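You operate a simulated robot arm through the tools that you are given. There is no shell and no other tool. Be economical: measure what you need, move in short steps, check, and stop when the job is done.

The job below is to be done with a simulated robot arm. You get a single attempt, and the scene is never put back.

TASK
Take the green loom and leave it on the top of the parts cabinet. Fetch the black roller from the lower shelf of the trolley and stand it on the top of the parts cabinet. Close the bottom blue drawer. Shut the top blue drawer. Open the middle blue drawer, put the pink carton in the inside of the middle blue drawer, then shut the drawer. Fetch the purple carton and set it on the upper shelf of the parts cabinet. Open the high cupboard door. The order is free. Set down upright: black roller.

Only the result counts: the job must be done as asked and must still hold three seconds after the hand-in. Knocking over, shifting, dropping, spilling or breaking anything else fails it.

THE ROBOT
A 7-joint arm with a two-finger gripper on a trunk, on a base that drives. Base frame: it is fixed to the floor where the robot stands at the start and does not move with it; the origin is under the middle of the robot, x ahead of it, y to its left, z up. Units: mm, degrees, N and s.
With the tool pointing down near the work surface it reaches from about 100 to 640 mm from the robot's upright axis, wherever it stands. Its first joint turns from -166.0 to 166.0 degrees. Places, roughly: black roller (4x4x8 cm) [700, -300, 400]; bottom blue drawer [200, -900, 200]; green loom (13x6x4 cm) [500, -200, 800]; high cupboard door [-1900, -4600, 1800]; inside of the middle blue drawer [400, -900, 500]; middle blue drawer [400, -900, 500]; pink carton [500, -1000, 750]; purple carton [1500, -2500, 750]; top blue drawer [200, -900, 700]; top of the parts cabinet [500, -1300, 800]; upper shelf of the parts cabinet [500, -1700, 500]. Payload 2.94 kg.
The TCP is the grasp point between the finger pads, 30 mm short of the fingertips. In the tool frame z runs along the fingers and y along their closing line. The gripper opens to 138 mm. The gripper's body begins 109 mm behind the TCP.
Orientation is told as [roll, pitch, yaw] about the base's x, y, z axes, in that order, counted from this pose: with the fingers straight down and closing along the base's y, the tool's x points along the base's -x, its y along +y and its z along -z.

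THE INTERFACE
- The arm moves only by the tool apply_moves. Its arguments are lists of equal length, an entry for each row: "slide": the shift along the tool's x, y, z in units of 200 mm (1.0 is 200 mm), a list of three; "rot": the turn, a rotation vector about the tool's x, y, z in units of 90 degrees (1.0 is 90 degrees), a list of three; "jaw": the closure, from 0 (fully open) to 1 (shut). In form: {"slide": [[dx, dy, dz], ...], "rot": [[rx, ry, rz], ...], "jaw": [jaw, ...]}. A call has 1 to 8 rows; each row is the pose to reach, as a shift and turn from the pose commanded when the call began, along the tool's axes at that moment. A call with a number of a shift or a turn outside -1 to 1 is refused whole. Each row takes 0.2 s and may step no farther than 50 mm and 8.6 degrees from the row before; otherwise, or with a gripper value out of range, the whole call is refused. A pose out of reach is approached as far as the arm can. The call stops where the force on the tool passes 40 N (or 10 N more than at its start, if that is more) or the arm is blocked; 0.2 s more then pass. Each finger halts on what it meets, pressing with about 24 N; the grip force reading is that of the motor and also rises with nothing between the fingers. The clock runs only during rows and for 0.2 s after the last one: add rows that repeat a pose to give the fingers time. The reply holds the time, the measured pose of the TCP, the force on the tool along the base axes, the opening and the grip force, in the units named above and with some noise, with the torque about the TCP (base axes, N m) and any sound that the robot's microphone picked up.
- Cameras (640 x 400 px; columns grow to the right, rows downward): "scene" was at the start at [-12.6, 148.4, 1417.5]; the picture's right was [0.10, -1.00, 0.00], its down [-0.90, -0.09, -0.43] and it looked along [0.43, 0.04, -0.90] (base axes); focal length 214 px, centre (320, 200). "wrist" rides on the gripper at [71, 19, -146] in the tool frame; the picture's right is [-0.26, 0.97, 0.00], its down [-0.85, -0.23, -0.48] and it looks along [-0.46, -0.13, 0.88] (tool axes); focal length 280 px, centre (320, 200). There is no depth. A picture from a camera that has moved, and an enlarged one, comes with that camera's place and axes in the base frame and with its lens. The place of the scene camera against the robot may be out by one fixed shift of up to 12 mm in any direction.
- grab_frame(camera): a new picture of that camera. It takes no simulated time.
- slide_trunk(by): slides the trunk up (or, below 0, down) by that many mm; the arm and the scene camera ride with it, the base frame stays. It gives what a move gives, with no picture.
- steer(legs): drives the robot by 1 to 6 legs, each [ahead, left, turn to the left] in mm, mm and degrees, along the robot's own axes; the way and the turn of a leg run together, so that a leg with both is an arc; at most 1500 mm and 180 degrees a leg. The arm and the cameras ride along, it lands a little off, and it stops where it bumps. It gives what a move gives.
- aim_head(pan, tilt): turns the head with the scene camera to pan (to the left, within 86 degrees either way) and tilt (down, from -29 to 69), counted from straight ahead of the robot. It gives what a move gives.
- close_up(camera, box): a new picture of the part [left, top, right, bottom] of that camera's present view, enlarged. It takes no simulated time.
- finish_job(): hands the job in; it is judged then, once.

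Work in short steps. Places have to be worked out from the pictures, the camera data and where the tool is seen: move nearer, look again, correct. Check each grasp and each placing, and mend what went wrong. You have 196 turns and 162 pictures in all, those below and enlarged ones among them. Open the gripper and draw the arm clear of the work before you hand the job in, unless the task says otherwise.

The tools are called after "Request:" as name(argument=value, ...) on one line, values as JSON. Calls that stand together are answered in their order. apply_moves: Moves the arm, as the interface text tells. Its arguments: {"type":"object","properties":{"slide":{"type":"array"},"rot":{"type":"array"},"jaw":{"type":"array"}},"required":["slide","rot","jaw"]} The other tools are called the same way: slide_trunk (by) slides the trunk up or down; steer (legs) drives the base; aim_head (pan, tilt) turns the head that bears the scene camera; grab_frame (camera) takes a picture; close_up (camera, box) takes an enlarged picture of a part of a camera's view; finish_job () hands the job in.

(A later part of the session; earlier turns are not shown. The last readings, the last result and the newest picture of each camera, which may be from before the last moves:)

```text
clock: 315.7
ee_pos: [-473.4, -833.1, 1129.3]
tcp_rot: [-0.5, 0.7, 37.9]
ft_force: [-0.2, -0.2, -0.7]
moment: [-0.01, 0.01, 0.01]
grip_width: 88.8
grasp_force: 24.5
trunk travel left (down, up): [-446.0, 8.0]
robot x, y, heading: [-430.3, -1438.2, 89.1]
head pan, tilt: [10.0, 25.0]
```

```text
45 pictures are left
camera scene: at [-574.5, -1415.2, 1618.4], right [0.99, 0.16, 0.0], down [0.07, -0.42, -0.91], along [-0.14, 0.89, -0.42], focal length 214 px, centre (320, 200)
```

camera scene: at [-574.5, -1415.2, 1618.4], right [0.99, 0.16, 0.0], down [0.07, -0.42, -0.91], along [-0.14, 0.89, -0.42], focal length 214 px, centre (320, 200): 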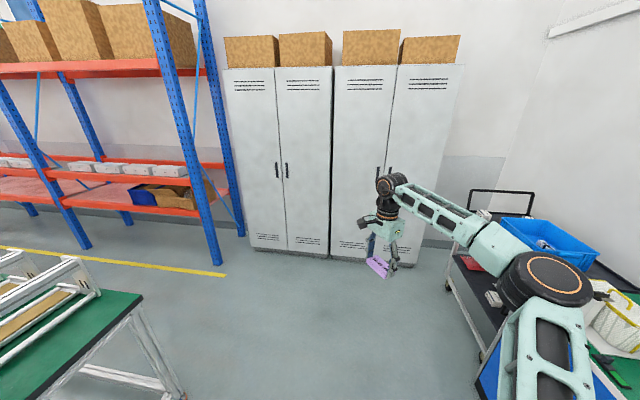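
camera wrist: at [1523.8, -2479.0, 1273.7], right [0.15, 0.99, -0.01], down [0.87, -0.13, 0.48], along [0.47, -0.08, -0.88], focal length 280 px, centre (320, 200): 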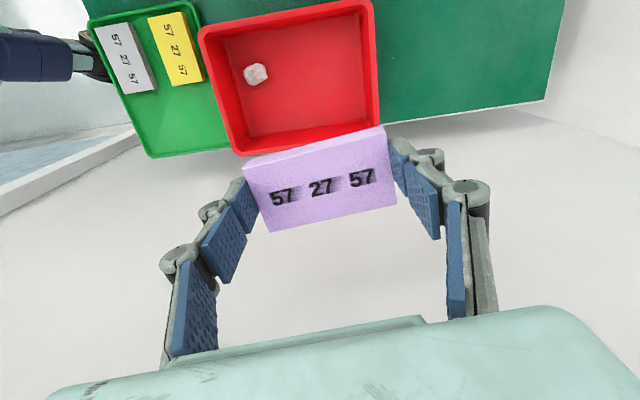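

I turn right to face the cabinet and then square up the tool.

Request:
steer(legs=[[0, 0, -89.2]])

Request:
apply_moves(slide=[[0, 0, 0], [0, 0, 0], [0, 0, 0], [0, 0, 0], [0, 0, 0], [0, 0, 0], [0, 0, 0]], rot=[[0, 0, -0.09], [0, 0, -0.18], [0, 0, -0.27], [0, 0, -0.36], [0, 0, -0.45], [0, 0, -0.54], [0, 0, -0.57]], jaw=[0.6, 0.6, 0.6, 0.6, 0.6, 0.6, 0.6])

```text
clock: 319.9
ee_pos: [172.3, -1383.8, 1129.4]
tcp_rot: [-0.4, 0.7, -51.1]
ft_force: [0.2, 0.8, -0.1]
moment: [0.0, 0.01, -0.01]
grip_width: 88.3
grasp_force: 23.7
trunk travel left (down, up): [-446.0, 8.0]
robot x, y, heading: [-430.5, -1437.8, 0.0]
head pan, tilt: [10.0, 25.0]
```

```text
clock: 321.5
ee_pos: [172.1, -1384.2, 1130.2]
tcp_rot: [0.2, 0.8, 0.2]
ft_force: [-0.6, 0.6, -0.1]
moment: [0.0, -0.02, 0.01]
grip_width: 88.8
grasp_force: 24.2
trunk travel left (down, up): [-446.0, 8.0]
robot x, y, heading: [-432.3, -1434.3, 0.0]
head pan, tilt: [10.0, 25.0]
```

I back off, shift to y≈-1455, lower the trunk, then pitch the tool 35°.

Request:
steer(legs=[[-260, -71, 0]])

Request:
slide_trunk(by=-446)

Request:
apply_moves(slide=[[0, 0, 0], [0, 0, 0], [0, 0, 0], [0, 0, 0], [0, 0, 0]], rot=[[0, -0.09, 0], [0, -0.18, 0], [0, -0.27, 0], [0, -0.36, 0], [0, -0.395, 0]], jaw=[0.6, 0.6, 0.6, 0.6, 0.6])

Request:
aim_head(pan=-5, tilt=35)

Request:
grab_frame(camera="scene")

Request:
grab_frame(camera="wrist")

```text
clock: 323.4
ee_pos: [-90.3, -1454.6, 1130.4]
tcp_rot: [0.1, 0.7, 0.2]
ft_force: [0.2, 0.0, -0.3]
moment: [0.0, -0.03, 0.04]
grip_width: 88.3
grasp_force: 24.0
trunk travel left (down, up): [-446.0, 8.0]
robot x, y, heading: [-695.3, -1508.0, -0.1]
head pan, tilt: [10.0, 25.0]
```

```text
refused: -446 is not a number from -400 to 400
```

```text
clock: 324.6
ee_pos: [-89.2, -1454.7, 1131.5]
tcp_rot: [0.4, -34.9, 0.1]
ft_force: [-0.2, 0.6, -0.3]
moment: [-0.01, 0.04, 0.02]
grip_width: 88.5
grasp_force: 23.5
trunk travel left (down, up): [-446.0, 8.0]
robot x, y, heading: [-691.4, -1502.2, 0.1]
head pan, tilt: [10.0, 25.0]
```

```text
clock: 325.4
ee_pos: [-90.5, -1454.8, 1131.1]
tcp_rot: [0.3, -34.8, 0.1]
ft_force: [0.0, -0.2, -0.2]
moment: [-0.01, 0.03, 0.0]
grip_width: 88.9
grasp_force: 24.0
trunk travel left (down, up): [-446.0, 8.0]
robot x, y, heading: [-691.5, -1509.0, -0.1]
head pan, tilt: [-5.0, 35.0]
```

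```text
44 pictures are left
camera scene: at [-677.9, -1372.4, 1602.7], right [-0.08, -1.0, 0.0], down [-0.57, 0.05, -0.82], along [0.82, -0.07, -0.57], focal length 214 px, centre (320, 200)
```

scene: 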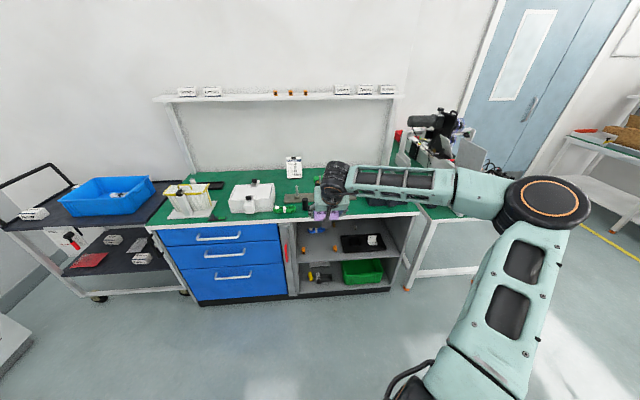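

```text
43 pictures are left
camera wrist: at [-231.7, -1435.3, 1209.4], right [0.21, 0.97, 0.15], down [0.43, -0.23, 0.87], along [0.88, -0.12, -0.46], focal length 280 px, centre (320, 200)
```

wrist: 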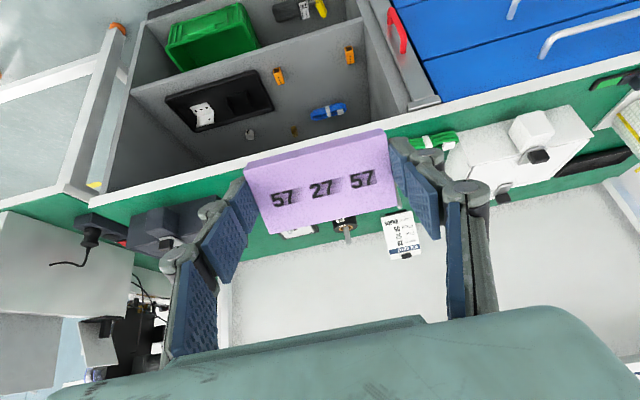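

Free spot confirmed between the two orange blocks (y -1357 and -1565). I lower the trunk.

Request:
slide_trunk(by=-400)

Request:
slide_trunk(by=-46)

Request:
apply_moves(slide=[[0.11, 0, 0.16], [0.22, 0, 0.32], [0.27, 0, 0.4]], rot=[[0, 0, 0], [0, 0, 0], [0, 0, 0]], jaw=[0.6, 0.6, 0.6])

Request:
grab_frame(camera="wrist")

```text
clock: 329.2
ee_pos: [-91.3, -1455.1, 730.0]
tcp_rot: [0.3, -34.8, 0.1]
ft_force: [-0.1, 0.7, 0.4]
moment: [-0.03, 0.02, 0.02]
grip_width: 88.4
grasp_force: 24.1
trunk travel left (down, up): [-46.0, 408.0]
robot x, y, heading: [-690.0, -1507.6, 0.3]
head pan, tilt: [-5.0, 35.0]
```

```text
clock: 330.1
ee_pos: [-90.6, -1454.1, 685.4]
tcp_rot: [0.4, -34.8, 0.0]
ft_force: [0.7, 0.5, -0.1]
moment: [0.01, -0.01, -0.01]
grip_width: 88.7
grasp_force: 23.9
trunk travel left (down, up): [0.0, 454.0]
robot x, y, heading: [-695.1, -1508.3, 0.1]
head pan, tilt: [-5.0, 35.0]
```

```text
clock: 330.9
ee_pos: [-88.4, -1452.5, 588.8]
tcp_rot: [0.3, -34.8, 0.1]
ft_force: [-0.1, 0.3, 0.4]
moment: [0.01, 0.0, 0.01]
grip_width: 88.5
grasp_force: 23.7
trunk travel left (down, up): [0.0, 454.0]
robot x, y, heading: [-693.0, -1504.1, 0.1]
head pan, tilt: [-5.0, 35.0]
```

```text
42 pictures are left
camera wrist: at [-230.5, -1434.1, 668.0], right [0.21, 0.97, 0.15], down [0.43, -0.23, 0.87], along [0.88, -0.12, -0.46], focal length 280 px, centre (320, 200)
```

wrist: 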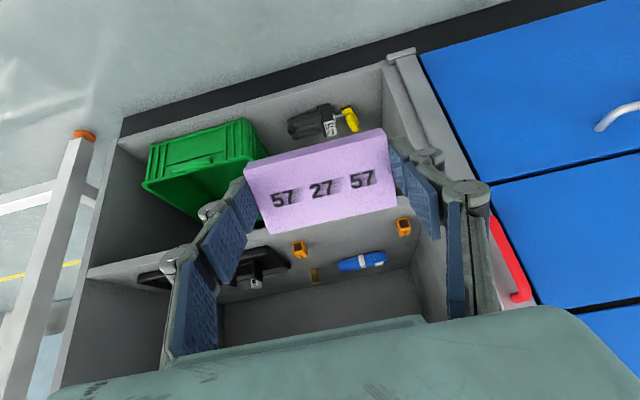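

Shelf surface estimated at z≈467. I drive in 300 mm at this height and check.

Request:
steer(legs=[[300, -4, 0]])

Request:
grab_frame(camera="wrist")

Request:
close_up(camera="scene", box=[220, 120, 460, 320])

```text
clock: 332.9
ee_pos: [210.5, -1452.4, 589.4]
tcp_rot: [0.3, -34.9, 0.5]
ft_force: [0.1, 0.1, 0.1]
moment: [-0.01, -0.03, -0.02]
grip_width: 88.5
grasp_force: 24.0
trunk travel left (down, up): [0.0, 454.0]
robot x, y, heading: [-394.0, -1510.4, 0.5]
head pan, tilt: [-5.0, 35.0]
```

```text
41 pictures are left
camera wrist: at [68.1, -1434.1, 668.3], right [0.21, 0.97, 0.15], down [0.43, -0.23, 0.87], along [0.88, -0.11, -0.46], focal length 280 px, centre (320, 200)
```

wrist: 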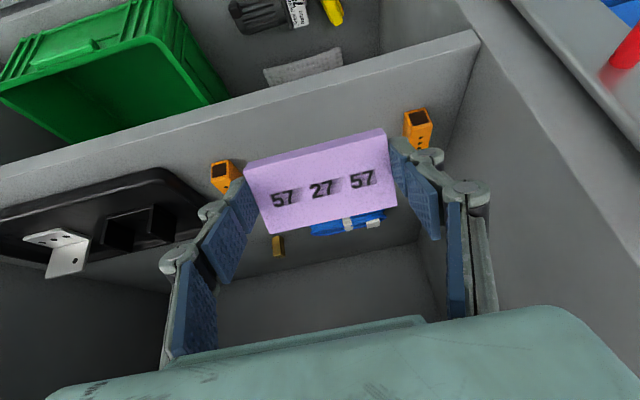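

```text
2.00 times, centred on (340, 220) of scene
camera zoom: at [-379.7, -1374.8, 1156.9], right [-0.08, -1.0, 0.0], down [-0.57, 0.05, -0.82], along [0.82, -0.06, -0.57], focal length 429 px, centre (280, 160)
```

zoom: 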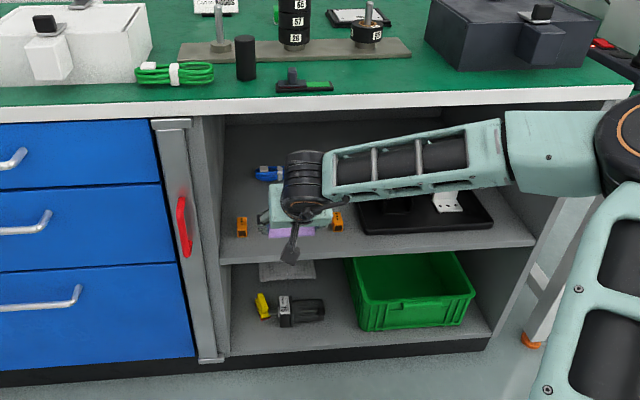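

Clear. I drive 75 mm further, then lower by arm.

Request:
steer(legs=[[76, 0, 0]])

Request:
apply_moves(slide=[[0.1, 0, 0.144], [0.17, 0, 0.245], [0.19, 0, 0.275]], rot=[[0, 0, 0], [0, 0, 0], [0, 0, 0]], jaw=[0.6, 0.6, 0.6])

Request:
grab_frame(camera="wrist")

```text
clock: 333.9
ee_pos: [284.3, -1452.8, 589.3]
tcp_rot: [0.3, -34.8, 0.3]
ft_force: [-0.4, -0.1, 0.2]
moment: [0.01, 0.0, -0.01]
grip_width: 88.7
grasp_force: 24.0
trunk travel left (down, up): [0.0, 454.0]
robot x, y, heading: [-319.1, -1509.9, 0.4]
head pan, tilt: [-5.0, 35.0]
```

```text
clock: 334.7
ee_pos: [285.2, -1451.3, 522.3]
tcp_rot: [0.2, -34.7, 0.3]
ft_force: [-0.2, 0.1, 0.3]
moment: [0.01, 0.01, -0.02]
grip_width: 88.6
grasp_force: 24.0
trunk travel left (down, up): [0.0, 454.0]
robot x, y, heading: [-315.0, -1508.5, 0.4]
head pan, tilt: [-5.0, 35.0]
```

```text
39 pictures are left
camera wrist: at [143.3, -1433.3, 601.3], right [0.21, 0.97, 0.15], down [0.43, -0.23, 0.87], along [0.88, -0.11, -0.46], focal length 280 px, centre (320, 200)
```

wrist: 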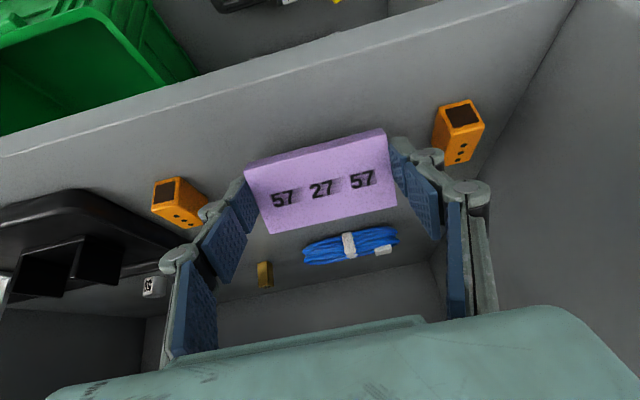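

Clear of the blocks. I lower in small steps until contact.

Request:
apply_moves(slide=[[0.014, 0, 0.0205], [0.028, 0, 0.041], [0.042, 0, 0.0615], [0.056, 0, 0.082], [0.056, 0, 0.082]], rot=[[0, 0, 0], [0, 0, 0], [0, 0, 0], [0, 0, 0], [0, 0, 0]], jaw=[0.6, 0.6, 0.6, 0.6, 0.6])

```text
clock: 335.9
ee_pos: [287.3, -1451.4, 505.9]
tcp_rot: [0.3, -35.1, 0.3]
ft_force: [-3.4, -2.9, 19.4]
moment: [-0.21, 0.09, 0.02]
grip_width: 88.8
grasp_force: 23.5
trunk travel left (down, up): [0.0, 454.0]
robot x, y, heading: [-315.1, -1511.7, 0.6]
head pan, tilt: [-5.0, 35.0]
```

Contact at z≈506. I ease up 2 mm, open, and withdraw upward-back along the tool axis.

Request:
apply_moves(slide=[[-0.006, 0, -0.009], [-0.006, 0, -0.009], [-0.006, 0, -0.009], [-0.006, 0, -0.009], [-0.006, 0, -0.15], [-0.006, 0, -0.3]], rot=[[0, 0, 0], [0, 0, 0], [0, 0, 0], [0, 0, 0], [0, 0, 0], [0, 0, 0]], jaw=[0.33, 0.27, 0.25, 0.25, 0.25, 0.25])

Request:
grab_frame(camera="wrist")

```text
clock: 337.3
ee_pos: [251.0, -1453.1, 552.7]
tcp_rot: [0.3, -34.7, 0.3]
ft_force: [0.5, 0.3, -0.3]
moment: [0.0, -0.01, -0.03]
grip_width: 103.4
grasp_force: 0.2
trunk travel left (down, up): [0.0, 454.0]
robot x, y, heading: [-316.7, -1506.8, 0.4]
head pan, tilt: [-5.0, 35.0]
```

```text
38 pictures are left
camera wrist: at [110.9, -1434.7, 631.7], right [0.21, 0.97, 0.15], down [0.43, -0.23, 0.87], along [0.88, -0.12, -0.46], focal length 280 px, centre (320, 200)
```

wrist: 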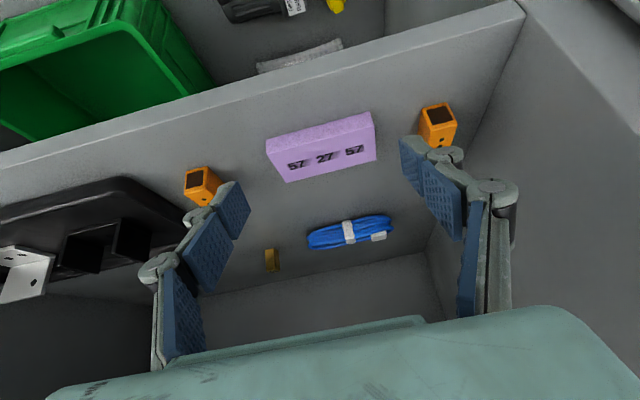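

The purple carton lies flat on the upper shelf. I back out, raise, and head for the last task, the high cupboard door near (-1900,-4600).

Request:
steer(legs=[[-330, 0, 0]])

Request:
slide_trunk(by=400)

Request:
steer(legs=[[0, 0, -90]])

Request:
aim_head(pan=0, tilt=10)

Request:
grab_frame(camera="scene")

```text
clock: 339.5
ee_pos: [-73.8, -1453.3, 551.8]
tcp_rot: [0.3, -34.8, 0.5]
ft_force: [1.0, 0.2, -0.5]
moment: [-0.03, 0.0, 0.0]
grip_width: 103.4
grasp_force: 0.0
trunk travel left (down, up): [0.0, 454.0]
robot x, y, heading: [-643.6, -1511.8, 0.5]
head pan, tilt: [-5.0, 35.0]
```

```text
clock: 343.3
ee_pos: [-74.4, -1451.9, 952.1]
tcp_rot: [0.3, -34.9, 0.6]
ft_force: [0.2, -0.4, 0.3]
moment: [-0.04, 0.01, 0.02]
grip_width: 103.2
grasp_force: 0.0
trunk travel left (down, up): [-400.0, 54.0]
robot x, y, heading: [-644.9, -1511.3, 0.8]
head pan, tilt: [-5.0, 35.0]
```

```text
clock: 347.5
ee_pos: [-567.1, -2079.9, 952.8]
tcp_rot: [0.3, -34.8, -87.4]
ft_force: [0.4, -0.6, -1.0]
moment: [-0.02, -0.02, -0.02]
grip_width: 103.5
grasp_force: 0.0
trunk travel left (down, up): [-400.0, 54.0]
robot x, y, heading: [-645.3, -1513.5, -86.9]
head pan, tilt: [-5.0, 35.0]
```

```text
clock: 348.4
ee_pos: [-565.4, -2080.4, 952.7]
tcp_rot: [0.3, -34.7, -87.4]
ft_force: [-0.1, -0.4, -0.5]
moment: [0.02, 0.01, 0.02]
grip_width: 103.3
grasp_force: 0.1
trunk travel left (down, up): [-400.0, 54.0]
robot x, y, heading: [-642.1, -1511.9, -87.3]
head pan, tilt: [0.0, 10.0]
```

```text
37 pictures are left
camera scene: at [-502.3, -1511.4, 1597.0], right [-1.0, -0.05, 0.0], down [-0.01, 0.17, -0.98], along [0.05, -0.98, -0.17], focal length 214 px, centre (320, 200)
```

scene: 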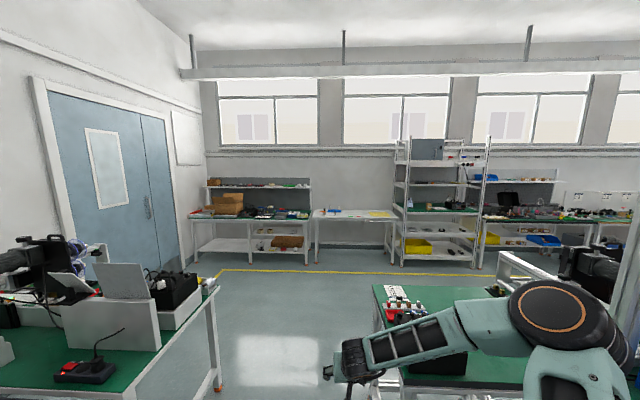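

A grey cupboard sits atop the shelf rack at px (427,150). I zoom in.

Request:
close_up(camera="scene", box=[380, 120, 500, 280])

```text
2.50 times, centred on (440, 200) of scene
camera zoom: at [-502.3, -1511.4, 1597.0], right [-1.0, -0.05, 0.0], down [-0.01, 0.17, -0.98], along [0.05, -0.98, -0.17], focal length 536 px, centre (20, 200)
```

zoom: 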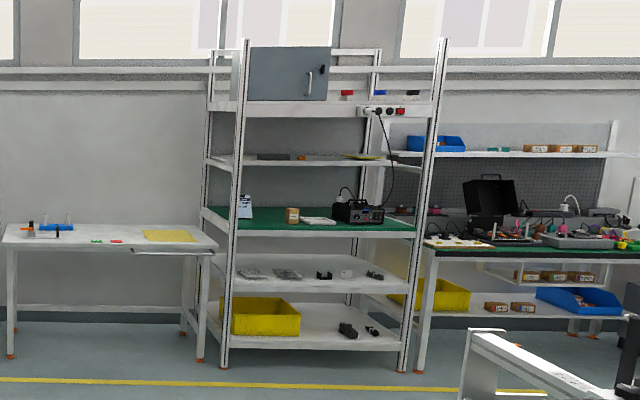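

It's a grey cupboard on top of the rack with a vertical handle on its right (−x) side. I drive down the aisle and across toward it, stopping short to look.

Request:
steer(legs=[[0, 330, -2.7], [1900, 0, 0]])

```text
refused: 1900 is not a number from -1500 to 1500
```

Request:
steer(legs=[[0, 330, -2.7], [1000, 0, 0], [900, 0, 0]])

Request:
grab_frame(camera="scene")

```text
clock: 361.0
ee_pos: [-339.5, -3995.6, 951.9]
tcp_rot: [0.4, -34.7, -91.8]
ft_force: [0.9, 0.2, -0.7]
moment: [-0.03, 0.02, 0.0]
grip_width: 103.5
grasp_force: 0.0
trunk travel left (down, up): [-400.0, 54.0]
robot x, y, heading: [-375.4, -3424.3, -91.6]
head pan, tilt: [0.0, 10.0]
```

```text
35 pictures are left
camera scene: at [-233.4, -3433.4, 1597.1], right [-1.0, 0.03, 0.0], down [0.01, 0.17, -0.98], along [-0.03, -0.98, -0.17], focal length 214 px, centre (320, 200)
```

scene: 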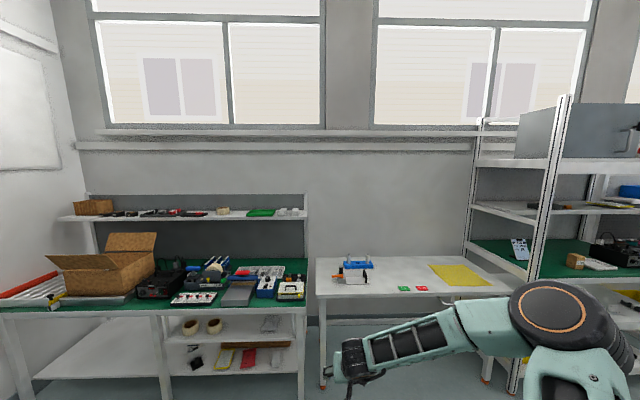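

Free way across. I strafe right to x≈-1700, keeping distance, and look.

Request:
steer(legs=[[0, -660, 0], [0, -660, 1.6]])

Request:
aim_head(pan=0, tilt=0)

Request:
grab_frame(camera="scene")

```text
clock: 373.1
ee_pos: [-1632.4, -3969.0, 953.4]
tcp_rot: [0.3, -34.8, -89.7]
ft_force: [-0.9, -0.2, -0.1]
moment: [0.0, 0.02, 0.0]
grip_width: 103.2
grasp_force: 0.2
trunk travel left (down, up): [-400.0, 54.0]
robot x, y, heading: [-1686.9, -3401.2, -89.7]
head pan, tilt: [0.0, 10.0]
```

```text
clock: 373.8
ee_pos: [-1632.6, -3969.7, 952.0]
tcp_rot: [0.2, -34.8, -89.7]
ft_force: [0.1, -0.2, 0.6]
moment: [0.0, -0.01, 0.06]
grip_width: 103.4
grasp_force: 0.0
trunk travel left (down, up): [-400.0, 54.0]
robot x, y, heading: [-1693.1, -3399.9, -89.8]
head pan, tilt: [0.0, 0.0]
```

```text
34 pictures are left
camera scene: at [-1546.1, -3401.4, 1613.0], right [-1.0, -0.01, 0.0], down [0.0, 0.0, -1.0], along [0.01, -1.0, 0.0], focal length 214 px, centre (320, 200)
```

scene: 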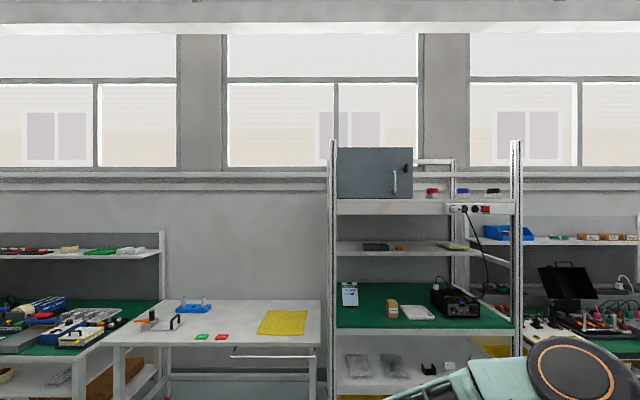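

Request:
close_up(camera="scene", box=[320, 130, 450, 220])

```text
4.44 times, centred on (385, 175) of scene
camera zoom: at [-1546.1, -3401.4, 1613.0], right [-1.0, -0.01, 0.0], down [0.0, 0.0, -1.0], along [0.01, -1.0, 0.0], focal length 953 px, centre (31, 311)
```

zoom: 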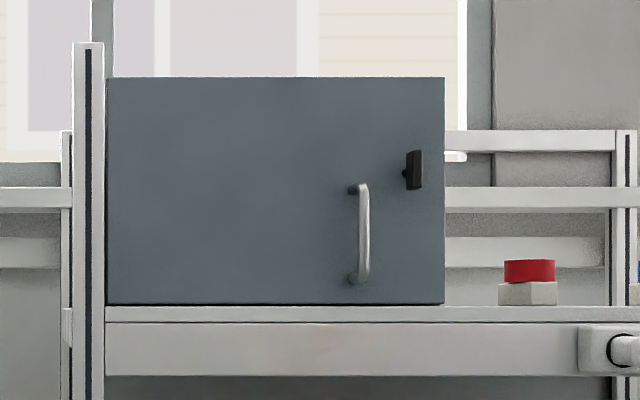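

A vertical handle (≈x-1959, y-4630, z1715), hinges on the left; a black latch tab is beside it. I raise the trunk and lift the arm while turning the tool horizontal.

Request:
slide_trunk(by=54)

Request:
apply_moves(slide=[[-0.08, 0, -0.12], [-0.16, 0, -0.24], [-0.24, 0, -0.36], [-0.32, 0, -0.48], [-0.4, 0, -0.59], [-0.48, 0, -0.7], [-0.57, 0, -0.82]], rot=[[0, -0.09, 0], [0, -0.18, 0], [0, -0.27, 0], [0, -0.36, 0], [0, -0.45, 0], [0, -0.54, 0], [0, -0.61, 0]], jaw=[0.3, 0.4, 0.5, 0.5, 0.5, 0.5, 0.5])

Request:
apply_moves(slide=[[-0.2, 0, 0], [-0.4, 0, 0], [-0.6, 0, 0], [-0.8, 0, 0], [-1, 0, 0]], rot=[[0, 0, 0], [0, 0, 0], [0, 0, 0], [0, 0, 0], [0, 0, 0]], jaw=[0.5, 0.5, 0.5, 0.5, 0.5])

```text
clock: 374.7
ee_pos: [-1633.2, -3969.6, 1006.2]
tcp_rot: [0.2, -34.8, -89.7]
ft_force: [-0.1, -0.8, -0.1]
moment: [-0.02, 0.01, -0.04]
grip_width: 103.6
grasp_force: 0.0
trunk travel left (down, up): [-454.0, 0.0]
robot x, y, heading: [-1684.6, -3395.6, -89.9]
head pan, tilt: [0.0, 0.0]
```

```text
clock: 376.3
ee_pos: [-1634.1, -3969.1, 1205.1]
tcp_rot: [57.7, -89.7, -147.3]
ft_force: [0.0, 0.4, -0.1]
moment: [-0.03, 0.02, 0.02]
grip_width: 69.0
grasp_force: 0.1
trunk travel left (down, up): [-454.0, 0.0]
robot x, y, heading: [-1685.1, -3397.8, -89.6]
head pan, tilt: [0.0, 0.0]
```

```text
clock: 377.5
ee_pos: [-1634.1, -3971.0, 1404.1]
tcp_rot: [35.7, -89.4, -125.2]
ft_force: [0.2, 0.4, -0.2]
moment: [0.02, 0.0, 0.02]
grip_width: 68.9
grasp_force: 0.0
trunk travel left (down, up): [-454.0, 0.0]
robot x, y, heading: [-1687.6, -3397.8, -89.7]
head pan, tilt: [0.0, 0.0]
```

Going well; I continue up to z≈1715.

Request:
apply_moves(slide=[[-0.2, 0, 0], [-0.4, 0, 0], [-0.6, 0, 0], [-0.8, 0, 0], [-1, 0, 0]], rot=[[0, 0, 0], [0, 0, 0], [0, 0, 0], [0, 0, 0], [0, 0, 0]], jaw=[0.5, 0.5, 0.5, 0.5, 0.5])

Request:
apply_moves(slide=[[-0.2, 0, 0], [-0.4, 0, 0], [-0.56, 0, 0]], rot=[[0, 0, 0], [0, 0, 0], [0, 0, 0]], jaw=[0.5, 0.5, 0.5])

Request:
grab_frame(camera="wrist")

Request:
grab_frame(camera="scene")

```text
clock: 378.7
ee_pos: [-1632.4, -3972.9, 1602.3]
tcp_rot: [14.2, -89.4, -103.6]
ft_force: [1.3, -0.3, -1.0]
moment: [-0.05, 0.0, -0.11]
grip_width: 69.0
grasp_force: 0.0
trunk travel left (down, up): [-454.0, 0.0]
robot x, y, heading: [-1684.5, -3401.0, -89.8]
head pan, tilt: [0.0, 0.0]
```

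```text
clock: 379.4
ee_pos: [-1515.4, -3961.3, 1663.1]
tcp_rot: [41.7, -87.1, -117.4]
ft_force: [0.0, 1.3, -0.3]
moment: [-0.02, 0.0, -0.04]
grip_width: 69.0
grasp_force: 0.1
trunk travel left (down, up): [-454.0, 0.0]
robot x, y, heading: [-1686.1, -3398.4, -89.3]
head pan, tilt: [0.0, 0.0]
stopped in row 3: the arm was blocked; the commanded pose is now the measured one
```

```text
32 pictures are left
camera wrist: at [-1532.0, -3811.3, 1598.1], right [0.93, 0.23, 0.29], down [-0.36, 0.37, 0.86], along [0.09, -0.9, 0.42], focal length 280 px, centre (320, 200)
```

wrist: 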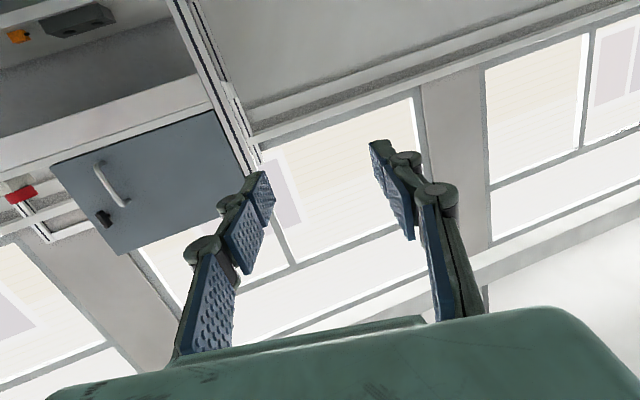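

```text
31 pictures are left
camera scene: at [-1543.5, -3392.0, 1687.6], right [-1.0, -0.03, 0.0], down [0.01, -0.24, -0.97], along [0.03, -0.97, 0.24], focal length 214 px, centre (320, 200)
```

scene: 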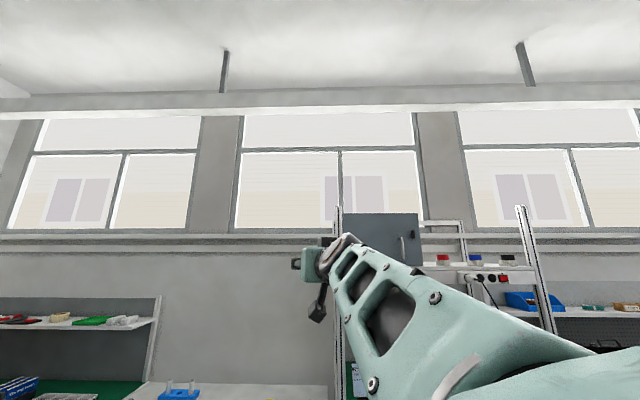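

The forearm pushed against the head camera. I turn the head fully left/down out of the way, then shift the tool right and forward and square it.

Request:
aim_head(pan=80, tilt=30)

Request:
apply_moves(slide=[[0, -0.2, 0.06], [0, -0.4, 0.12], [0, -0.6, 0.18], [0, -0.8, 0.24], [0, -1, 0.3]], rot=[[0.08, 0, 0], [0.159, 0, 0], [0.159, 0, 0], [0.159, 0, 0], [0.159, 0, 0]], jaw=[0.5, 0.5, 0.5, 0.5, 0.5])

```text
clock: 380.9
ee_pos: [-1519.8, -3964.1, 1661.6]
tcp_rot: [41.7, -86.9, -117.8]
ft_force: [0.0, -0.7, 0.2]
moment: [0.0, 0.0, 0.03]
grip_width: 69.0
grasp_force: 0.0
trunk travel left (down, up): [-454.0, 0.0]
robot x, y, heading: [-1687.2, -3403.4, -89.8]
head pan, tilt: [80.0, 30.0]
```

```text
clock: 382.1
ee_pos: [-1696.8, -4069.9, 1654.6]
tcp_rot: [27.7, -87.1, -117.8]
ft_force: [-0.6, 0.2, 0.4]
moment: [0.01, 0.01, 0.09]
grip_width: 68.9
grasp_force: 0.1
trunk travel left (down, up): [-454.0, 0.0]
robot x, y, heading: [-1689.1, -3400.7, -89.5]
head pan, tilt: [80.0, 30.0]
```

Good. I raise 58 mm and take a wrist view of the cupboard.

Request:
apply_moves(slide=[[-0.15, 0, 0], [-0.29, 0, 0]], rot=[[0, 0, 0], [0, 0, 0]], jaw=[0.5, 0.5])

Request:
grab_frame(camera="wrist")

```text
clock: 382.7
ee_pos: [-1698.6, -4071.1, 1712.5]
tcp_rot: [26.8, -87.3, -117.0]
ft_force: [-0.4, 0.3, 0.6]
moment: [0.04, -0.01, 0.0]
grip_width: 68.9
grasp_force: 0.1
trunk travel left (down, up): [-454.0, 0.0]
robot x, y, heading: [-1690.3, -3401.0, -89.8]
head pan, tilt: [80.0, 30.0]
```

```text
30 pictures are left
camera wrist: at [-1677.1, -3922.4, 1649.2], right [0.96, -0.02, 0.28], down [-0.25, 0.44, 0.86], along [-0.14, -0.9, 0.42], focal length 280 px, centre (320, 200)
```

wrist: 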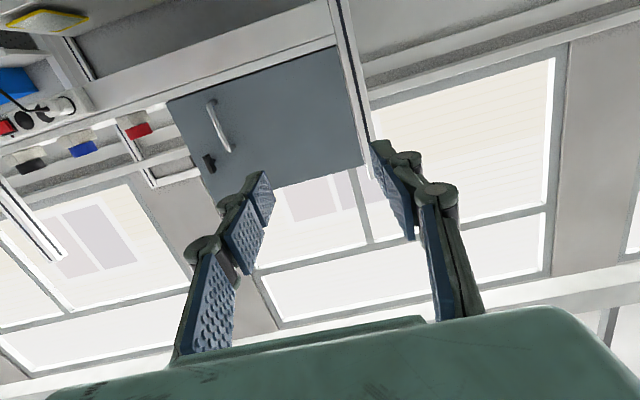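

Handle roughly at x -1910…-1960, y≈-4500…-4600. I strafe right 215 mm and forward 130 mm, then re-measure.

Request:
steer(legs=[[130, -215, 0]])

Request:
grab_frame(camera="wrist")

```text
clock: 385.2
ee_pos: [-1912.0, -4201.6, 1713.7]
tcp_rot: [27.1, -87.2, -117.3]
ft_force: [-0.1, 0.1, -0.6]
moment: [0.01, -0.03, 0.03]
grip_width: 68.9
grasp_force: 0.0
trunk travel left (down, up): [-454.0, 0.0]
robot x, y, heading: [-1902.3, -3527.0, -89.9]
head pan, tilt: [80.0, 30.0]
```

```text
29 pictures are left
camera wrist: at [-1891.5, -4052.2, 1649.2], right [0.96, -0.01, 0.28], down [-0.25, 0.44, 0.86], along [-0.14, -0.9, 0.42], focal length 280 px, centre (320, 200)
```

wrist: 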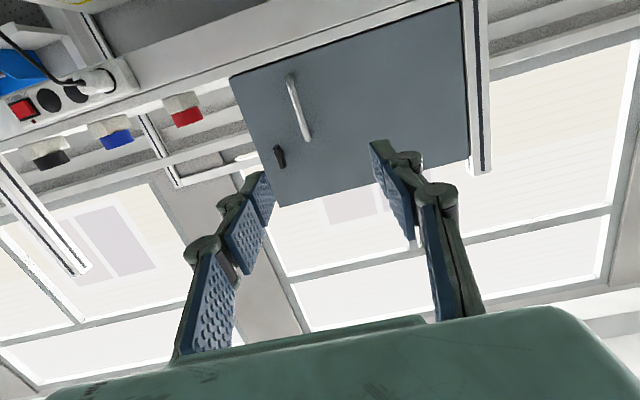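

Handle triangulated at (-1961,-4610,1711). I drive 300 mm ahead and 49 mm right, then verify.

Request:
steer(legs=[[300, -49, 0]])

Request:
grab_frame(camera="wrist")

```text
clock: 387.2
ee_pos: [-1957.8, -4492.5, 1713.4]
tcp_rot: [26.8, -87.2, -117.0]
ft_force: [-0.3, 0.5, -0.2]
moment: [-0.05, 0.04, 0.03]
grip_width: 69.1
grasp_force: 0.0
trunk travel left (down, up): [-454.0, 0.0]
robot x, y, heading: [-1951.7, -3814.2, -89.4]
head pan, tilt: [80.0, 30.0]
```

```text
28 pictures are left
camera wrist: at [-1936.9, -4343.6, 1649.0], right [0.96, -0.01, 0.28], down [-0.25, 0.44, 0.86], along [-0.14, -0.9, 0.42], focal length 280 px, centre (320, 200)
```

wrist: 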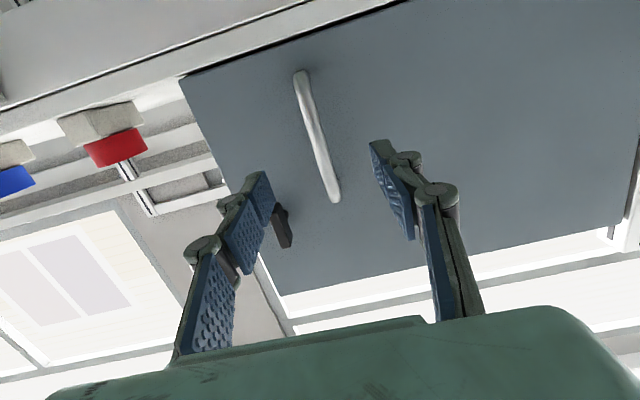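

Aligned. I advance 106 mm so the bar sits between the fingers.

Request:
steer(legs=[[106, -3, 0]])

Request:
grab_frame(camera="wrist")

```text
clock: 388.4
ee_pos: [-1957.2, -4599.0, 1714.0]
tcp_rot: [26.6, -87.3, -116.4]
ft_force: [0.1, -0.5, -0.3]
moment: [-0.03, 0.01, -0.02]
grip_width: 68.9
grasp_force: 0.0
trunk travel left (down, up): [-454.0, 0.0]
robot x, y, heading: [-1948.2, -3926.9, -89.3]
head pan, tilt: [80.0, 30.0]
```

```text
27 pictures are left
camera wrist: at [-1937.0, -4450.0, 1648.7], right [0.96, -0.01, 0.28], down [-0.25, 0.44, 0.86], along [-0.13, -0.9, 0.42], focal length 280 px, centre (320, 200)
```

wrist: 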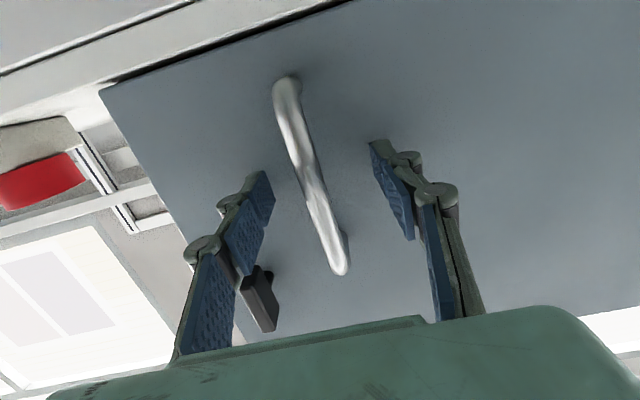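

The bar is between the pads. I close on it.

Request:
apply_moves(slide=[[0, 0, 0], [0, 0, 0], [0, 0, 0], [0, 0, 0], [0, 0, 0]], rot=[[0, 0, 0], [0, 0, 0], [0, 0, 0], [0, 0, 0], [0, 0, 0]], jaw=[0.65, 0.8, 1, 1, 1])

```text
clock: 389.6
ee_pos: [-1961.4, -4599.4, 1713.8]
tcp_rot: [26.0, -87.3, -115.9]
ft_force: [-4.1, -0.7, -0.9]
moment: [-0.02, 1.02, -0.02]
grip_width: 12.4
grasp_force: 39.6
trunk travel left (down, up): [-454.0, 0.0]
robot x, y, heading: [-1952.6, -3927.5, -89.1]
head pan, tilt: [80.0, 30.0]
```

Gripped (12.4 mm). I pull gently 40 mm to see whether the latch holds it.

Request:
apply_moves(slide=[[0, 0, -0.05], [0, 0, -0.1], [0, 0, -0.15], [0, 0, -0.2]], rot=[[0, 0, 0], [0, 0, 0], [0, 0, 0], [0, 0, 0]], jaw=[1, 1, 1, 1])

Request:
grab_frame(camera="wrist")

```text
clock: 390.6
ee_pos: [-1952.4, -4559.1, 1713.4]
tcp_rot: [23.7, -87.1, -113.3]
ft_force: [7.4, -2.2, -5.5]
moment: [-0.05, 0.81, -0.13]
grip_width: 13.2
grasp_force: 39.1
trunk travel left (down, up): [-454.0, 0.0]
robot x, y, heading: [-1946.3, -3926.4, -89.2]
head pan, tilt: [80.0, 30.0]
```

```text
26 pictures are left
camera wrist: at [-1932.2, -4409.7, 1649.4], right [0.96, -0.01, 0.28], down [-0.25, 0.43, 0.87], along [-0.13, -0.9, 0.41], focal length 280 px, centre (320, 200)
```

wrist: 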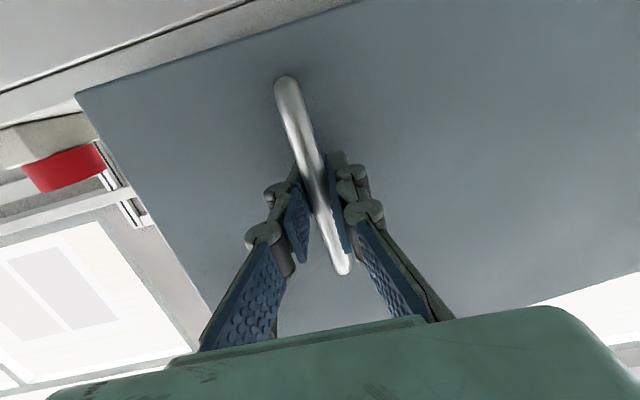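

The door opens freely; motion matches a hinge at (-1634,-4649). I follow the arc with small base moves to about 40°.

Request:
steer(legs=[[-59, 21, 0], [-54, 32, 0], [-47, 42, 0]])

Request:
grab_frame(camera="wrist")

```text
clock: 392.8
ee_pos: [-1855.6, -4402.9, 1712.8]
tcp_rot: [21.3, -87.2, -111.0]
ft_force: [18.3, -20.7, 5.9]
moment: [-0.27, 0.35, -0.19]
grip_width: 12.4
grasp_force: 39.2
trunk travel left (down, up): [-454.0, 0.0]
robot x, y, heading: [-1857.1, -3767.0, -89.3]
head pan, tilt: [80.0, 30.0]
```

```text
25 pictures are left
camera wrist: at [-1836.5, -4252.8, 1649.3], right [0.96, -0.01, 0.28], down [-0.25, 0.44, 0.87], along [-0.13, -0.9, 0.42], focal length 280 px, centre (320, 200)
```

wrist: 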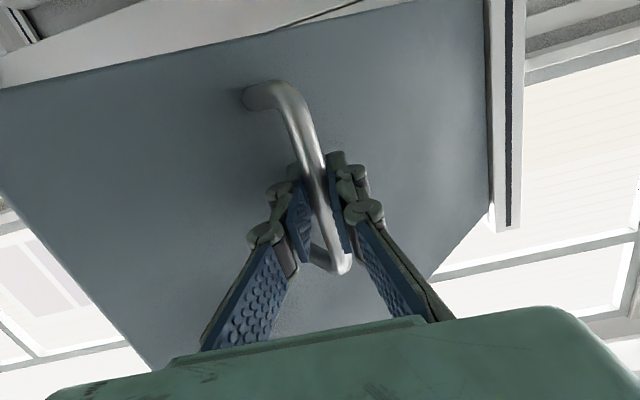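

About 40° open. I release and back off, to push it wider from the inside edge.

Request:
apply_moves(slide=[[0, 0, 0], [0, 0, 0], [0, 0, 0], [0, 0, 0]], rot=[[0, 0, 0], [0, 0, 0], [0, 0, 0], [0, 0, 0]], jaw=[0.7, 0.5, 0.45, 0.45])

Request:
steer(legs=[[-190, 0, 0]])

Request:
grab_frame(camera="wrist")

```text
clock: 393.8
ee_pos: [-1864.3, -4396.5, 1714.9]
tcp_rot: [28.2, -87.4, -118.1]
ft_force: [-0.5, 0.1, -0.8]
moment: [-0.03, -0.04, 0.06]
grip_width: 75.9
grasp_force: 0.0
trunk travel left (down, up): [-454.0, 0.0]
robot x, y, heading: [-1856.0, -3768.3, -89.1]
head pan, tilt: [80.0, 30.0]
```

```text
clock: 395.4
ee_pos: [-1865.5, -4208.9, 1715.6]
tcp_rot: [28.6, -87.3, -118.4]
ft_force: [-0.7, 0.0, 0.5]
moment: [0.02, 0.0, 0.01]
grip_width: 75.9
grasp_force: 0.0
trunk travel left (down, up): [-454.0, 0.0]
robot x, y, heading: [-1859.7, -3578.8, -89.2]
head pan, tilt: [80.0, 30.0]
```

```text
24 pictures are left
camera wrist: at [-1845.6, -4059.5, 1651.5], right [0.96, -0.01, 0.28], down [-0.25, 0.44, 0.86], along [-0.13, -0.9, 0.42], focal length 280 px, centre (320, 200)
```

wrist: 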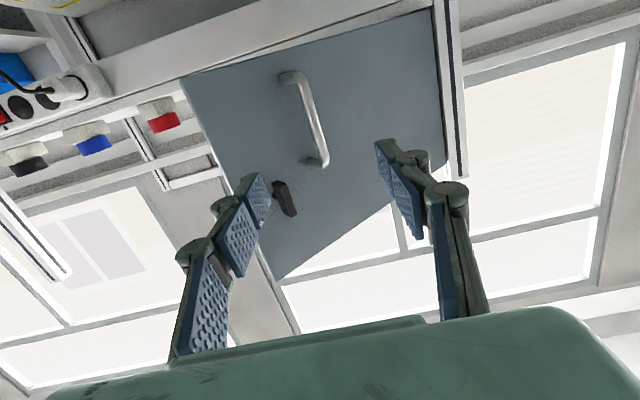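

The door stays open. I move right past its free edge with jaw closed.

Request:
apply_moves(slide=[[0, 0, 0], [0, 0, 0], [0, 0, 0], [0, 0, 0]], rot=[[0, 0, 0], [0, 0, 0], [0, 0, 0], [0, 0, 0]], jaw=[0.7, 0.9, 1, 1])

Request:
steer(legs=[[0, -190, 0]])

Request:
steer(legs=[[185, 0, 0]])

Request:
grab_frame(camera="wrist")

```text
clock: 396.4
ee_pos: [-1865.6, -4209.8, 1714.9]
tcp_rot: [28.2, -87.3, -118.0]
ft_force: [0.1, -0.7, 0.7]
moment: [-0.03, 0.02, -0.04]
grip_width: 0.2
grasp_force: 24.0
trunk travel left (down, up): [-454.0, 0.0]
robot x, y, heading: [-1857.7, -3578.3, -89.1]
head pan, tilt: [80.0, 30.0]
```

```text
clock: 398.7
ee_pos: [-2055.6, -4212.7, 1714.9]
tcp_rot: [28.4, -87.3, -118.1]
ft_force: [0.1, 0.8, 0.5]
moment: [-0.03, 0.0, 0.0]
grip_width: 0.1
grasp_force: 24.0
trunk travel left (down, up): [-454.0, 0.0]
robot x, y, heading: [-2050.7, -3579.5, -89.0]
head pan, tilt: [80.0, 30.0]
```

```text
clock: 400.2
ee_pos: [-2050.7, -4396.5, 1714.1]
tcp_rot: [27.7, -87.3, -117.3]
ft_force: [0.2, 0.1, -0.1]
moment: [0.02, 0.02, 0.05]
grip_width: 0.2
grasp_force: 23.9
trunk travel left (down, up): [-454.0, 0.0]
robot x, y, heading: [-2050.5, -3762.8, -89.0]
head pan, tilt: [80.0, 30.0]
```

```text
23 pictures are left
camera wrist: at [-2030.7, -4246.4, 1650.9], right [0.96, 0.0, 0.28], down [-0.25, 0.44, 0.86], along [-0.13, -0.9, 0.42], focal length 280 px, centre (320, 200)
```

wrist: 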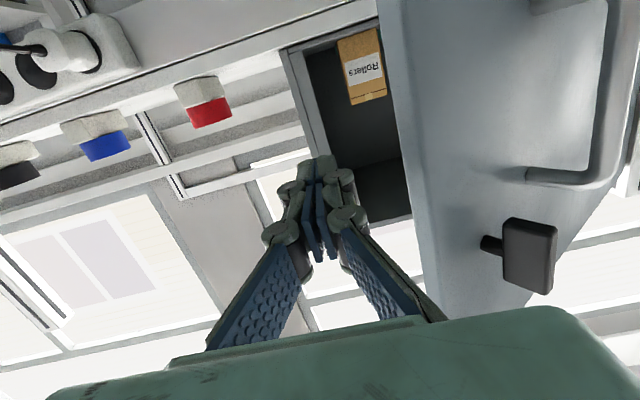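

The fingers are behind the open door's edge. I strafe left 310 mm to swing it wide.

Request:
steer(legs=[[0, 160, 0], [0, 150, 0]])

Request:
grab_frame(camera="wrist")

```text
clock: 401.5
ee_pos: [-2016.7, -4390.2, 1716.3]
tcp_rot: [26.7, -87.3, -118.5]
ft_force: [-10.4, 6.5, 1.6]
moment: [-0.02, -0.02, 0.15]
grip_width: 0.1
grasp_force: 23.5
trunk travel left (down, up): [-454.0, 0.0]
robot x, y, heading: [-1984.5, -3761.8, -89.5]
head pan, tilt: [80.0, 30.0]
stopped in leg 1: the force on the tool passed its limit at 48 N (the readings are from after the stop); the commanded pose is now the measured one
```

```text
22 pictures are left
camera wrist: at [-1992.2, -4242.0, 1651.3], right [0.96, -0.04, 0.28], down [-0.23, 0.45, 0.86], along [-0.16, -0.89, 0.42], focal length 280 px, centre (320, 200)
```

wrist: 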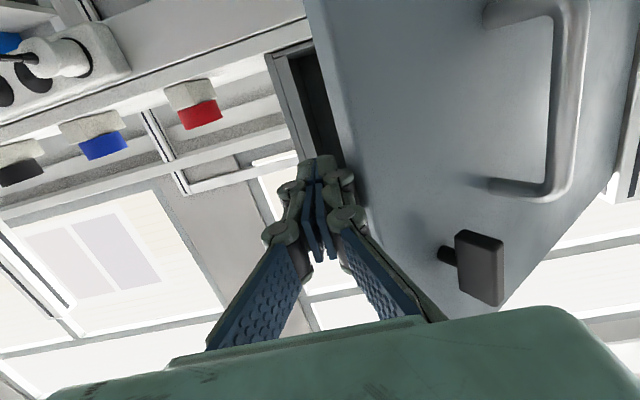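

The push hit the force limit. I retry slowly with the arm, moving left and slightly back.

Request:
apply_moves(slide=[[0, 0.03, -0.01], [0, 0.06, -0.03], [0, 0.09, -0.05], [0, 0.12, -0.08], [0, 0.15, -0.11], [0, 0.18, -0.14], [0, 0.21, -0.17], [0, 0.24, -0.2]], rot=[[0, 0, 0], [0, 0, 0], [0, 0, 0], [0, 0, 0], [0, 0, 0], [0, 0, 0], [0, 0, 0], [0, 0, 0]], jaw=[1, 1, 1, 1, 1, 1, 1, 1])

Request:
grab_frame(camera="wrist")

```text
clock: 402.6
ee_pos: [-2002.1, -4370.1, 1715.7]
tcp_rot: [26.2, -87.1, -118.8]
ft_force: [-15.1, 12.9, 0.6]
moment: [-0.03, 0.0, 0.27]
grip_width: 0.0
grasp_force: 24.4
trunk travel left (down, up): [-454.0, 0.0]
robot x, y, heading: [-1984.1, -3761.8, -89.6]
head pan, tilt: [80.0, 30.0]
stopped in row 5: the force on the tool passed its limit at 41 N (the readings are from after the stop); the commanded pose is now the measured one
```

```text
21 pictures are left
camera wrist: at [-1974.6, -4222.7, 1652.2], right [0.96, -0.06, 0.28], down [-0.23, 0.45, 0.86], along [-0.17, -0.89, 0.42], focal length 280 px, centre (320, 200)
```

wrist: 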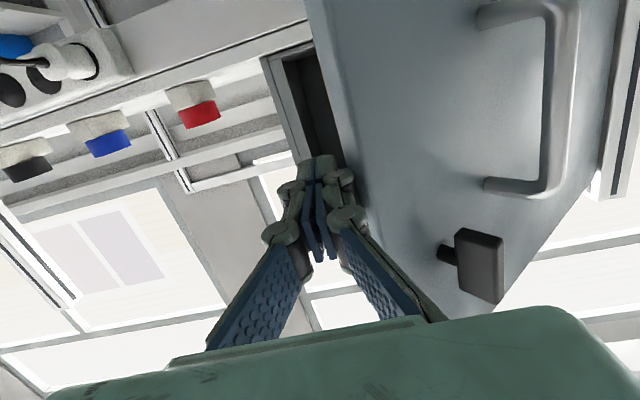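

The contact is at the knuckles and mostly radial. I step off right and turn the tool 40° so the finger lies along the door's inner face.

Request:
apply_moves(slide=[[0, -0.15, 0.02], [0, -0.28, 0.04], [0, -0.28, 0.04], [0, -0.28, 0.04], [0, -0.28, 0.04], [0, -0.28, 0.04], [0, -0.28, 0.04]], rot=[[0, 0, 0], [0, 0, 0], [-0.09, 0, 0], [-0.18, 0, 0], [-0.27, 0, 0], [-0.36, 0, 0], [-0.44, 0, 0]], jaw=[1, 1, 1, 1, 1, 1, 1])

Request:
grab_frame(camera="wrist")

```text
clock: 404.2
ee_pos: [-2047.9, -4383.5, 1710.2]
tcp_rot: [60.9, -86.9, -113.2]
ft_force: [-0.1, 0.0, -0.2]
moment: [0.0, -0.02, 0.02]
grip_width: 0.1
grasp_force: 24.7
trunk travel left (down, up): [-454.0, 0.0]
robot x, y, heading: [-1991.5, -3766.5, -89.5]
head pan, tilt: [80.0, 30.0]
```

```text
20 pictures are left
camera wrist: at [-2120.7, -4251.9, 1644.5], right [0.76, 0.58, 0.31], down [-0.49, 0.19, 0.85], along [0.43, -0.79, 0.43], focal length 280 px, centre (320, 200)
```

wrist: 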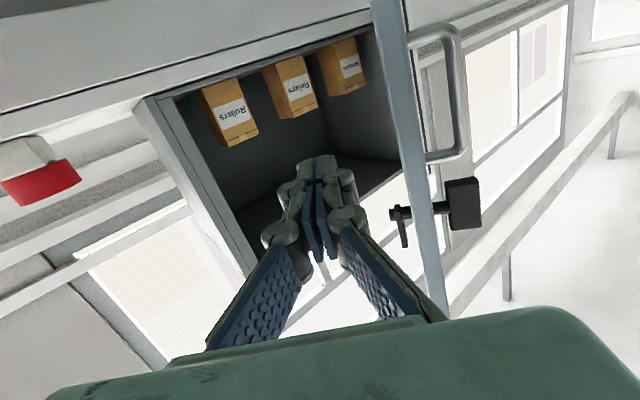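

Excellent: the finger now lies parallel to the door inside. I go 70 mm deeper along it, then push outward in small base legs.

Request:
steer(legs=[[55, 43, 0]])

Request:
steer(legs=[[-43, 40, 0], [-50, 60, 0]])

Request:
grab_frame(camera="wrist")

```text
clock: 405.2
ee_pos: [-2003.6, -4437.4, 1709.8]
tcp_rot: [60.1, -86.9, -112.6]
ft_force: [0.1, -0.4, -0.5]
moment: [0.01, -0.01, 0.01]
grip_width: 0.2
grasp_force: 23.7
trunk travel left (down, up): [-454.0, 0.0]
robot x, y, heading: [-1943.1, -3813.4, -89.6]
head pan, tilt: [80.0, 30.0]
```

```text
clock: 407.1
ee_pos: [-1905.6, -4339.9, 1711.4]
tcp_rot: [60.3, -87.0, -112.8]
ft_force: [0.7, 1.3, 0.2]
moment: [0.0, -0.01, 0.0]
grip_width: 0.0
grasp_force: 24.0
trunk travel left (down, up): [-454.0, 0.0]
robot x, y, heading: [-1844.2, -3716.8, -89.4]
head pan, tilt: [80.0, 30.0]
```

```text
19 pictures are left
camera wrist: at [-1976.3, -4209.4, 1645.4], right [0.76, 0.58, 0.31], down [-0.49, 0.2, 0.85], along [0.43, -0.79, 0.43], focal length 280 px, centre (320, 200)
```

wrist: 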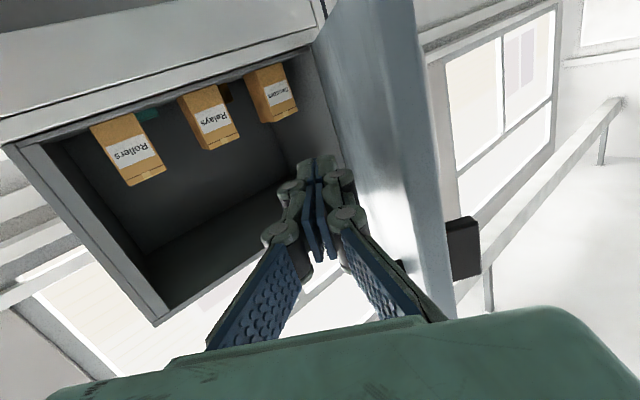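

The door swings easily now (~60°). I push on.

Request:
steer(legs=[[-42, 68, 0], [-30, 75, 0], [-15, 60, 0]])

Request:
grab_frame(camera="wrist")

```text
clock: 410.1
ee_pos: [-1703.5, -4252.5, 1710.9]
tcp_rot: [60.4, -87.0, -112.7]
ft_force: [1.0, 0.2, -0.6]
moment: [0.01, -0.03, -0.06]
grip_width: 0.0
grasp_force: 24.0
trunk travel left (down, up): [-454.0, 0.0]
robot x, y, heading: [-1643.9, -3629.7, -89.3]
head pan, tilt: [80.0, 30.0]
```

```text
18 pictures are left
camera wrist: at [-1776.0, -4120.2, 1645.2], right [0.76, 0.57, 0.31], down [-0.49, 0.2, 0.85], along [0.43, -0.8, 0.43], focal length 280 px, centre (320, 200)
```

wrist: 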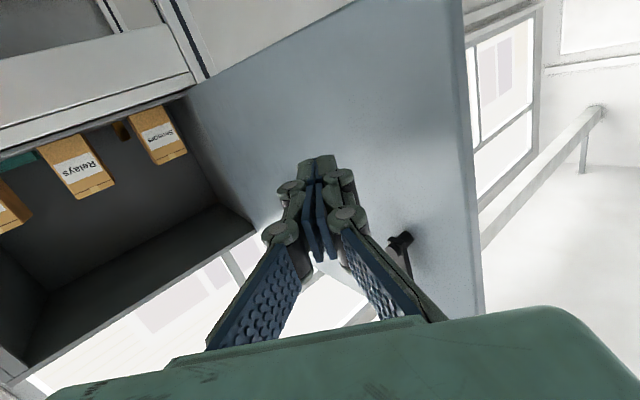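

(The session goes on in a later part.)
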